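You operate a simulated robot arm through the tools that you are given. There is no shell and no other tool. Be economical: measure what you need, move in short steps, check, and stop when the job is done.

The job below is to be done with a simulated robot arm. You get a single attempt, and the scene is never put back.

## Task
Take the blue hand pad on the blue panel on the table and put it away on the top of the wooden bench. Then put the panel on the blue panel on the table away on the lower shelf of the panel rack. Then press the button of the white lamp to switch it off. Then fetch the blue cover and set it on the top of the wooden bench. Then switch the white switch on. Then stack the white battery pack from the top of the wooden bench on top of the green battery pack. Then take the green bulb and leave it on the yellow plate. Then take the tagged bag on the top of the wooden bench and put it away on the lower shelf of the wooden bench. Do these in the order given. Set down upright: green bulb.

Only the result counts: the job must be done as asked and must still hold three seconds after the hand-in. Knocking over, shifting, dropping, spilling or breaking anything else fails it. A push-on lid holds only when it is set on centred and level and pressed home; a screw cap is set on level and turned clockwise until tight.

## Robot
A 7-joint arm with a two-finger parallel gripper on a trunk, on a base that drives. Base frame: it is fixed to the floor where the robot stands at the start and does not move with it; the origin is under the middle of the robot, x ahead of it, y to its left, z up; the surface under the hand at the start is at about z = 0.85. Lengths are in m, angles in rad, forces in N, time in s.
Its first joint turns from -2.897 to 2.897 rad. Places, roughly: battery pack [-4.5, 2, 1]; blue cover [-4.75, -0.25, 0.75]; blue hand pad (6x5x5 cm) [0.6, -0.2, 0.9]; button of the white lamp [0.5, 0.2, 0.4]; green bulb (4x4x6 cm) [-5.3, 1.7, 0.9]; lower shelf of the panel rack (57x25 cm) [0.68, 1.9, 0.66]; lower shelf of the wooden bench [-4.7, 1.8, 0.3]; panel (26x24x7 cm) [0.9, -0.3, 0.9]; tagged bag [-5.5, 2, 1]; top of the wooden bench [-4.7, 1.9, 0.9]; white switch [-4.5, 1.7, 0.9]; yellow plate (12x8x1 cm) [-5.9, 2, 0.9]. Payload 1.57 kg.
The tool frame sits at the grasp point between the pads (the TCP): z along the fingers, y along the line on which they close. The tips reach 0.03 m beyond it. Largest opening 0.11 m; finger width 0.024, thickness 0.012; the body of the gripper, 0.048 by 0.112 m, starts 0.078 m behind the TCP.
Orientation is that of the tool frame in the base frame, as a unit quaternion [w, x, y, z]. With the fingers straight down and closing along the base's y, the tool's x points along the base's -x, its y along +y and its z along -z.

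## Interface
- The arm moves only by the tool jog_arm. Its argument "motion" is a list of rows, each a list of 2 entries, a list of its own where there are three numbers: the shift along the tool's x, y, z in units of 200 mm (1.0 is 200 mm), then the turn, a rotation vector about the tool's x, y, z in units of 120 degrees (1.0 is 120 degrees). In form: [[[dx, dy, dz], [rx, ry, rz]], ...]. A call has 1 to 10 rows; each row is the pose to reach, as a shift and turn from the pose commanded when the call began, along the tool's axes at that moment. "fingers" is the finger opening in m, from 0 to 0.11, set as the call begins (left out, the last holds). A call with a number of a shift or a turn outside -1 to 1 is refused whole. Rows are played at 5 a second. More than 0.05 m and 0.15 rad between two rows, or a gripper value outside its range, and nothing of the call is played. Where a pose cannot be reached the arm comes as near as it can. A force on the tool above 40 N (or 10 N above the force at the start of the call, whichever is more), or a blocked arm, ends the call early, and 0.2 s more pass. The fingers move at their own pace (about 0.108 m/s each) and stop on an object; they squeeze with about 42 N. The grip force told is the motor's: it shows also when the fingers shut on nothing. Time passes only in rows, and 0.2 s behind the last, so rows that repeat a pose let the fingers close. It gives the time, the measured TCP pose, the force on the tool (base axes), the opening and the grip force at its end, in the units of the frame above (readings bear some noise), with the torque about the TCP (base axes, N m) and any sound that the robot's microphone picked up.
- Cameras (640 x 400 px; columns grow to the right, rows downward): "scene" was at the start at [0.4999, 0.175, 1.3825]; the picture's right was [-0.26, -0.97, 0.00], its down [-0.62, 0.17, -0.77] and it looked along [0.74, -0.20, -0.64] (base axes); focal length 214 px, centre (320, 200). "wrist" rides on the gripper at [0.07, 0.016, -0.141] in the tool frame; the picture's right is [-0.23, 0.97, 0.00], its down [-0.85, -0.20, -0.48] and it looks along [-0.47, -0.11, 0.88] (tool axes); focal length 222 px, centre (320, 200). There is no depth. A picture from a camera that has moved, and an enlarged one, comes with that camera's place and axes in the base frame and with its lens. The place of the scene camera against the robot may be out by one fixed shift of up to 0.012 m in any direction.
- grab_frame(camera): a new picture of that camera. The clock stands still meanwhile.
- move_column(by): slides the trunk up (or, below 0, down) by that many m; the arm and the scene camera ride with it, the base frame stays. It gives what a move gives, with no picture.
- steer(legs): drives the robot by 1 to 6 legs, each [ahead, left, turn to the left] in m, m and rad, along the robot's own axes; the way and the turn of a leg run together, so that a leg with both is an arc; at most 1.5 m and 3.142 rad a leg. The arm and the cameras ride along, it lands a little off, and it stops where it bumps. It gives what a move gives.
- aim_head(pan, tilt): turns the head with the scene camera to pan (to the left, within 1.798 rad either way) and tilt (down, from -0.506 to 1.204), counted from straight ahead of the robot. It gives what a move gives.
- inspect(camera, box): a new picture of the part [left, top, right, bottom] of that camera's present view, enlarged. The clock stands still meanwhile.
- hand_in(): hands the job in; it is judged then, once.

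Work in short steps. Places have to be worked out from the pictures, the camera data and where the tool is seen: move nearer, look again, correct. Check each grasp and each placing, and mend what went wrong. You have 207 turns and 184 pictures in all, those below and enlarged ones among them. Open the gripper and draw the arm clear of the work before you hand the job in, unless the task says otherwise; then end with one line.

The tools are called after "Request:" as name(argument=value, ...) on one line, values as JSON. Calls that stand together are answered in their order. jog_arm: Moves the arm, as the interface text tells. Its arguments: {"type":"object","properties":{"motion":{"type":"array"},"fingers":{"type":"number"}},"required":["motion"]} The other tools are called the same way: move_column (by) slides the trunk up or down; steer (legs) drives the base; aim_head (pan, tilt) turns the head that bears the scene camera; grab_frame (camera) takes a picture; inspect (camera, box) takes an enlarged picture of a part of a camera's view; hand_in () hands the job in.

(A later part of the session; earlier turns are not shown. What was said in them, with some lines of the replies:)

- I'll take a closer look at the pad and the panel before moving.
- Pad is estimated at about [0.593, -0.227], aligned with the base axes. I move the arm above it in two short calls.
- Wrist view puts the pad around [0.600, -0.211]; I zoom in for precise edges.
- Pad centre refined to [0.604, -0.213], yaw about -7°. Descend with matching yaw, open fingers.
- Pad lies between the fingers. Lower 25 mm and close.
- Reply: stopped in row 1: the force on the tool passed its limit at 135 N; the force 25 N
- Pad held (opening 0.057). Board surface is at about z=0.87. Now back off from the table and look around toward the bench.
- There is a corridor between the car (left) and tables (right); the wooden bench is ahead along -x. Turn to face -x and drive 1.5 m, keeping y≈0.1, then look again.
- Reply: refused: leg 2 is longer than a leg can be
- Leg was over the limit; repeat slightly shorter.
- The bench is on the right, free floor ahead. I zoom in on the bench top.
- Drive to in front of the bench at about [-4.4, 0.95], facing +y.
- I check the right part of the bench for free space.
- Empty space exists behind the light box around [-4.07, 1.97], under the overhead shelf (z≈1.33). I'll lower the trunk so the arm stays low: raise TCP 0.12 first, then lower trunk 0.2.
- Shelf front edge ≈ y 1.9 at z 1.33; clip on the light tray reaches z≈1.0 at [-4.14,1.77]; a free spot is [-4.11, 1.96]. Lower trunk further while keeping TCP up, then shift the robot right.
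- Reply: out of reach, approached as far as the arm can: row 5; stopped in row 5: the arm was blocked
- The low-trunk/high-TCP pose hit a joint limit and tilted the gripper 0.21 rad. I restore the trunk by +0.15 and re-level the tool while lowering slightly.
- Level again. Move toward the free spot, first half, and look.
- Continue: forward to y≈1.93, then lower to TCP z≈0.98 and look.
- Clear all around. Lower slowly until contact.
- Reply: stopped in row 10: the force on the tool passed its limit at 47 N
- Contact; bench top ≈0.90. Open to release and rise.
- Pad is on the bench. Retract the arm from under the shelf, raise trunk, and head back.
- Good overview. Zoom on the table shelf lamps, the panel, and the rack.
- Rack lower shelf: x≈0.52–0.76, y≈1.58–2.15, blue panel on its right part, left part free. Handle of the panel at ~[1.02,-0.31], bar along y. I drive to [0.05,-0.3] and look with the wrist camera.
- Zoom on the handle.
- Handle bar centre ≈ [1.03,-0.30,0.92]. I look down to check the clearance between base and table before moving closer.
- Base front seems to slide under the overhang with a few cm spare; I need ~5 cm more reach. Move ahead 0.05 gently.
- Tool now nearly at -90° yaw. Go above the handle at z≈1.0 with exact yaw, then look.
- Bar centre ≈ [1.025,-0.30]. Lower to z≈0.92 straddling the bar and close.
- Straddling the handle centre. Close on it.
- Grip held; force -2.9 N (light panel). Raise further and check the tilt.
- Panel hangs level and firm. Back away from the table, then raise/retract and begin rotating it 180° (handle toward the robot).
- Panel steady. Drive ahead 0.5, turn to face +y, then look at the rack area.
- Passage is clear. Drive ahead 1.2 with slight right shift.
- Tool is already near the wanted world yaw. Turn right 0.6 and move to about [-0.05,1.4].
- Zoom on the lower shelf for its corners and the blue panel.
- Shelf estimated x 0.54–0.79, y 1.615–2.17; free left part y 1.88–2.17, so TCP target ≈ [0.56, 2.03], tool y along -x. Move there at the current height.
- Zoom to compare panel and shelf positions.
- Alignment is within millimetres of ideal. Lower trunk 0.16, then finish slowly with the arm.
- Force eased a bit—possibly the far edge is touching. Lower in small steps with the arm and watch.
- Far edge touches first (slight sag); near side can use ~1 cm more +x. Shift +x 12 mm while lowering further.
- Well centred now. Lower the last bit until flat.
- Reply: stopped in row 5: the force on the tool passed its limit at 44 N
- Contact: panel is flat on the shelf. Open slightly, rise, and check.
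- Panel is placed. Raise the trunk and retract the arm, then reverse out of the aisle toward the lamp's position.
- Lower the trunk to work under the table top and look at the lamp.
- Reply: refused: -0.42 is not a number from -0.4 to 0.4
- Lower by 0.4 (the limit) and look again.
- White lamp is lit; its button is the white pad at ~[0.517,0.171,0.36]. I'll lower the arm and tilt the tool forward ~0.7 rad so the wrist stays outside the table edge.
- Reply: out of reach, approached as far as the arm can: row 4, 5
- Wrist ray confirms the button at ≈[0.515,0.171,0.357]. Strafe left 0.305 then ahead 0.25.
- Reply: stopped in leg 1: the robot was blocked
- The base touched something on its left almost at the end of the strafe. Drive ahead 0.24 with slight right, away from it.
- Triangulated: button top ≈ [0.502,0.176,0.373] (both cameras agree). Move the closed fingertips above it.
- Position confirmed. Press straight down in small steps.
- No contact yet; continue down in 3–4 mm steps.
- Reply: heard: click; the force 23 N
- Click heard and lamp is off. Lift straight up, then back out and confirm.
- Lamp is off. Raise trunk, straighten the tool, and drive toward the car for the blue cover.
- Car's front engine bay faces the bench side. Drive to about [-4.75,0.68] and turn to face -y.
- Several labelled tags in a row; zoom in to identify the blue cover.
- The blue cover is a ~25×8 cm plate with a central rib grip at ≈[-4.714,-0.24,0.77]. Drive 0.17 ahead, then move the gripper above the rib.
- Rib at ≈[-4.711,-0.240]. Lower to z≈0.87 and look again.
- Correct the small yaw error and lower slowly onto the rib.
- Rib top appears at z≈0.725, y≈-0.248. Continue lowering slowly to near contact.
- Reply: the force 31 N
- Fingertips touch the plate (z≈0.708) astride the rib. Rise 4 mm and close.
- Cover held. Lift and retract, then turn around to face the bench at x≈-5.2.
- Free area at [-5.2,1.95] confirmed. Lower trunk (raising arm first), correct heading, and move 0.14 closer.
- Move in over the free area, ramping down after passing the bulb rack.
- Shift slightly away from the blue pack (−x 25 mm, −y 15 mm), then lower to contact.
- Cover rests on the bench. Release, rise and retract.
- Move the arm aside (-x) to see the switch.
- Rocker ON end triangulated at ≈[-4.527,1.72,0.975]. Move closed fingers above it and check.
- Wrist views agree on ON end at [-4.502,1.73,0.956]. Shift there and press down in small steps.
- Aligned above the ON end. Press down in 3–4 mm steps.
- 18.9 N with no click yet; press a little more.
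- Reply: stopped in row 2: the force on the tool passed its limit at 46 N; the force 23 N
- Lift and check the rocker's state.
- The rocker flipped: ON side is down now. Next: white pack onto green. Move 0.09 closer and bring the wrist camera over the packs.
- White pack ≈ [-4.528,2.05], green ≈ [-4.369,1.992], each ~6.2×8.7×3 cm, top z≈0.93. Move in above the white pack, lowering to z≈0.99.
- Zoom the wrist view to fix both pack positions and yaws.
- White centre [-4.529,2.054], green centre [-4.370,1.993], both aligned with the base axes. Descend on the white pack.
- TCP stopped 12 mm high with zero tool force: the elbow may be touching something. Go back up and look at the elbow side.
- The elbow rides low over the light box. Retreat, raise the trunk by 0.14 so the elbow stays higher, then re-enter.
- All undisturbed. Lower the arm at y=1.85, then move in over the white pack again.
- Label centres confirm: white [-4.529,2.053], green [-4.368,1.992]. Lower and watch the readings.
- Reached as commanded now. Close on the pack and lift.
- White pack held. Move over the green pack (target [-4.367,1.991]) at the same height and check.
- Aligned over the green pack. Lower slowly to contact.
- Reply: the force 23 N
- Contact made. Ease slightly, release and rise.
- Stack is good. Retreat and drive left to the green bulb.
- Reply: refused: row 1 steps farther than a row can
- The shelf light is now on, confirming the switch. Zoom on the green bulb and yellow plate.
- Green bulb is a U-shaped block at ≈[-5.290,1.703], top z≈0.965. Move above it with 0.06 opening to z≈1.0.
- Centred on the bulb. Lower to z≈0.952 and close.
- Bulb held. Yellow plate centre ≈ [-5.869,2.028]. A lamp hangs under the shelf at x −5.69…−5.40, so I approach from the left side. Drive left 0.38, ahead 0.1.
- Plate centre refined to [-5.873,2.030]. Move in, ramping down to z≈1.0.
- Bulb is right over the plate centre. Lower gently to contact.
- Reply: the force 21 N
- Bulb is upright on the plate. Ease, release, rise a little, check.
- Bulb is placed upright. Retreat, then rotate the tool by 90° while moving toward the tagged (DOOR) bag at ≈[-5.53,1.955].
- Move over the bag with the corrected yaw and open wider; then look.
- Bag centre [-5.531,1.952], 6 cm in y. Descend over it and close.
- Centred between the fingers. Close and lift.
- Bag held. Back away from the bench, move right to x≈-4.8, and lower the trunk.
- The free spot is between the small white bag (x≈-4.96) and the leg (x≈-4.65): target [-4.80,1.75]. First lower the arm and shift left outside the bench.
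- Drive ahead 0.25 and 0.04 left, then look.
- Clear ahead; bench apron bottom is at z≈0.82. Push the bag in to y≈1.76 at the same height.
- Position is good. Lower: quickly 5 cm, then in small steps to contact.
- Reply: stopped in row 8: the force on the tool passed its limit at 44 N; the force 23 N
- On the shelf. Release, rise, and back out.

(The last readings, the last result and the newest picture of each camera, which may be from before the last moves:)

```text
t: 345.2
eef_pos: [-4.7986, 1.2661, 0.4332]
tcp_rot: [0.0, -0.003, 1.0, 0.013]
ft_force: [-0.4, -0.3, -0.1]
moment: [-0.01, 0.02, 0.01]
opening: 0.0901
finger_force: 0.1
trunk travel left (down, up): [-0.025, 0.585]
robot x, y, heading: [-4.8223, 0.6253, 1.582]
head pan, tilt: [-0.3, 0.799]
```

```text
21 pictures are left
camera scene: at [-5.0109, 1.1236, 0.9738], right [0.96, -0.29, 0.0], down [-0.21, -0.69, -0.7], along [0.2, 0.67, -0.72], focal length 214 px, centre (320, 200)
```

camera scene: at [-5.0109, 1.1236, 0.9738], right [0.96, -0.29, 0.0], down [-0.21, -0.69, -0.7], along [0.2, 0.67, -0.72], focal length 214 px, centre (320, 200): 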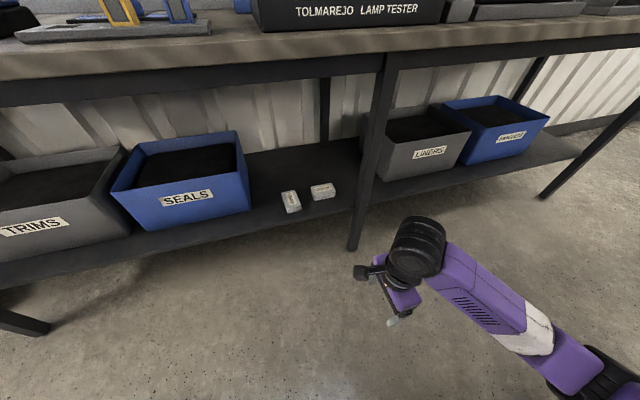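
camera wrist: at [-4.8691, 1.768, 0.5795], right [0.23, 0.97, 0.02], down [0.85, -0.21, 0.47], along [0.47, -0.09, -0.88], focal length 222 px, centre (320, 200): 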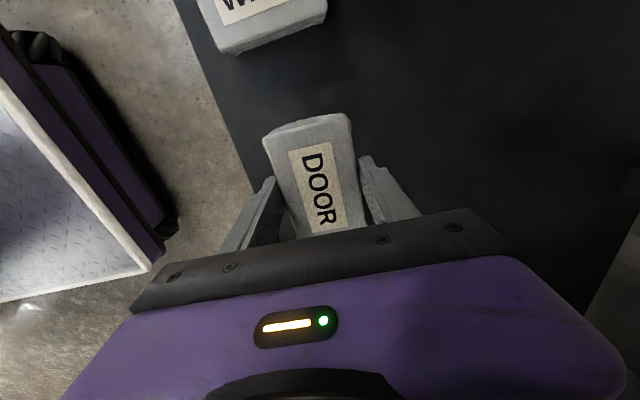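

Bag is on the lower shelf. Final check of the bench top: raise trunk and take a look.

Request:
move_column(by=0.4)

Request:
aim_head(pan=-0.35, tilt=0.35)

Request:
grab_frame(camera="scene")

Request:
aim_head(pan=0.5, tilt=0.4)

Request:
grab_frame(camera="scene")

```text
t: 349.0
eef_pos: [-4.7986, 1.2673, 0.8348]
tcp_rot: [0.0, -0.003, 1.0, 0.014]
ft_force: [0.1, -0.2, -1.2]
moment: [0.02, -0.01, 0.0]
opening: 0.0899
finger_force: 0.0
trunk travel left (down, up): [-0.425, 0.185]
robot x, y, heading: [-4.817, 0.6234, 1.583]
head pan, tilt: [-0.3, 0.799]
```

```text
t: 349.9
eef_pos: [-4.7993, 1.2665, 0.8333]
tcp_rot: [0.0, -0.003, 1.0, 0.014]
ft_force: [-0.6, -0.2, -0.5]
moment: [0.02, 0.02, -0.02]
opening: 0.0901
finger_force: 0.0
trunk travel left (down, up): [-0.425, 0.185]
robot x, y, heading: [-4.8168, 0.6265, 1.582]
head pan, tilt: [-0.351, 0.351]
```

```text
20 pictures are left
camera scene: at [-5.0029, 1.134, 1.4134], right [0.94, -0.33, 0.0], down [-0.12, -0.32, -0.94], along [0.31, 0.88, -0.34], focal length 214 px, centre (320, 200)
```

scene: 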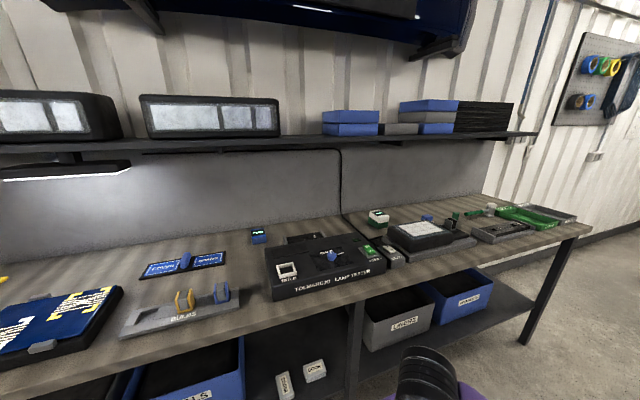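

```text
t: 351.1
eef_pos: [-4.7988, 1.2669, 0.8335]
tcp_rot: [0.0, -0.003, 1.0, 0.013]
ft_force: [0.8, -0.1, -0.4]
moment: [0.02, 0.02, 0.02]
opening: 0.0901
finger_force: 0.1
trunk travel left (down, up): [-0.425, 0.185]
robot x, y, heading: [-4.8224, 0.6257, 1.581]
head pan, tilt: [0.499, 0.4]
```

```text
19 pictures are left
camera scene: at [-5.0791, 1.1272, 1.4089], right [0.87, 0.49, 0.0], down [0.19, -0.34, -0.92], along [-0.45, 0.8, -0.39], focal length 214 px, centre (320, 200)
```

scene: 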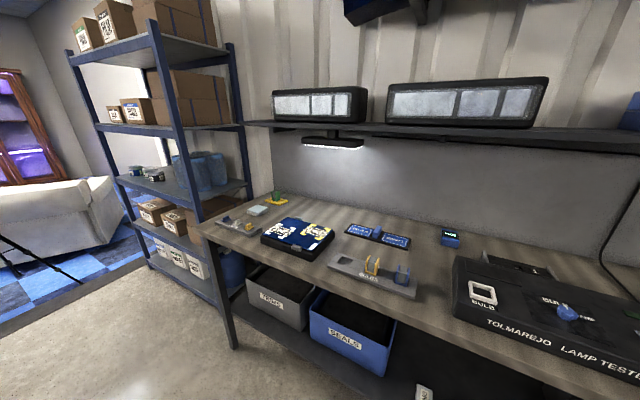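

All items are where they should be, the gripper is open and the arm is clear of the work, so I hand the job in.

Request:
hand_in()

```text
The job is handed in.
```

I did all eight steps in the order given and handed the job in; after the last step the pictures showed everything at the bench in place and the arm was clear with the gripper open.
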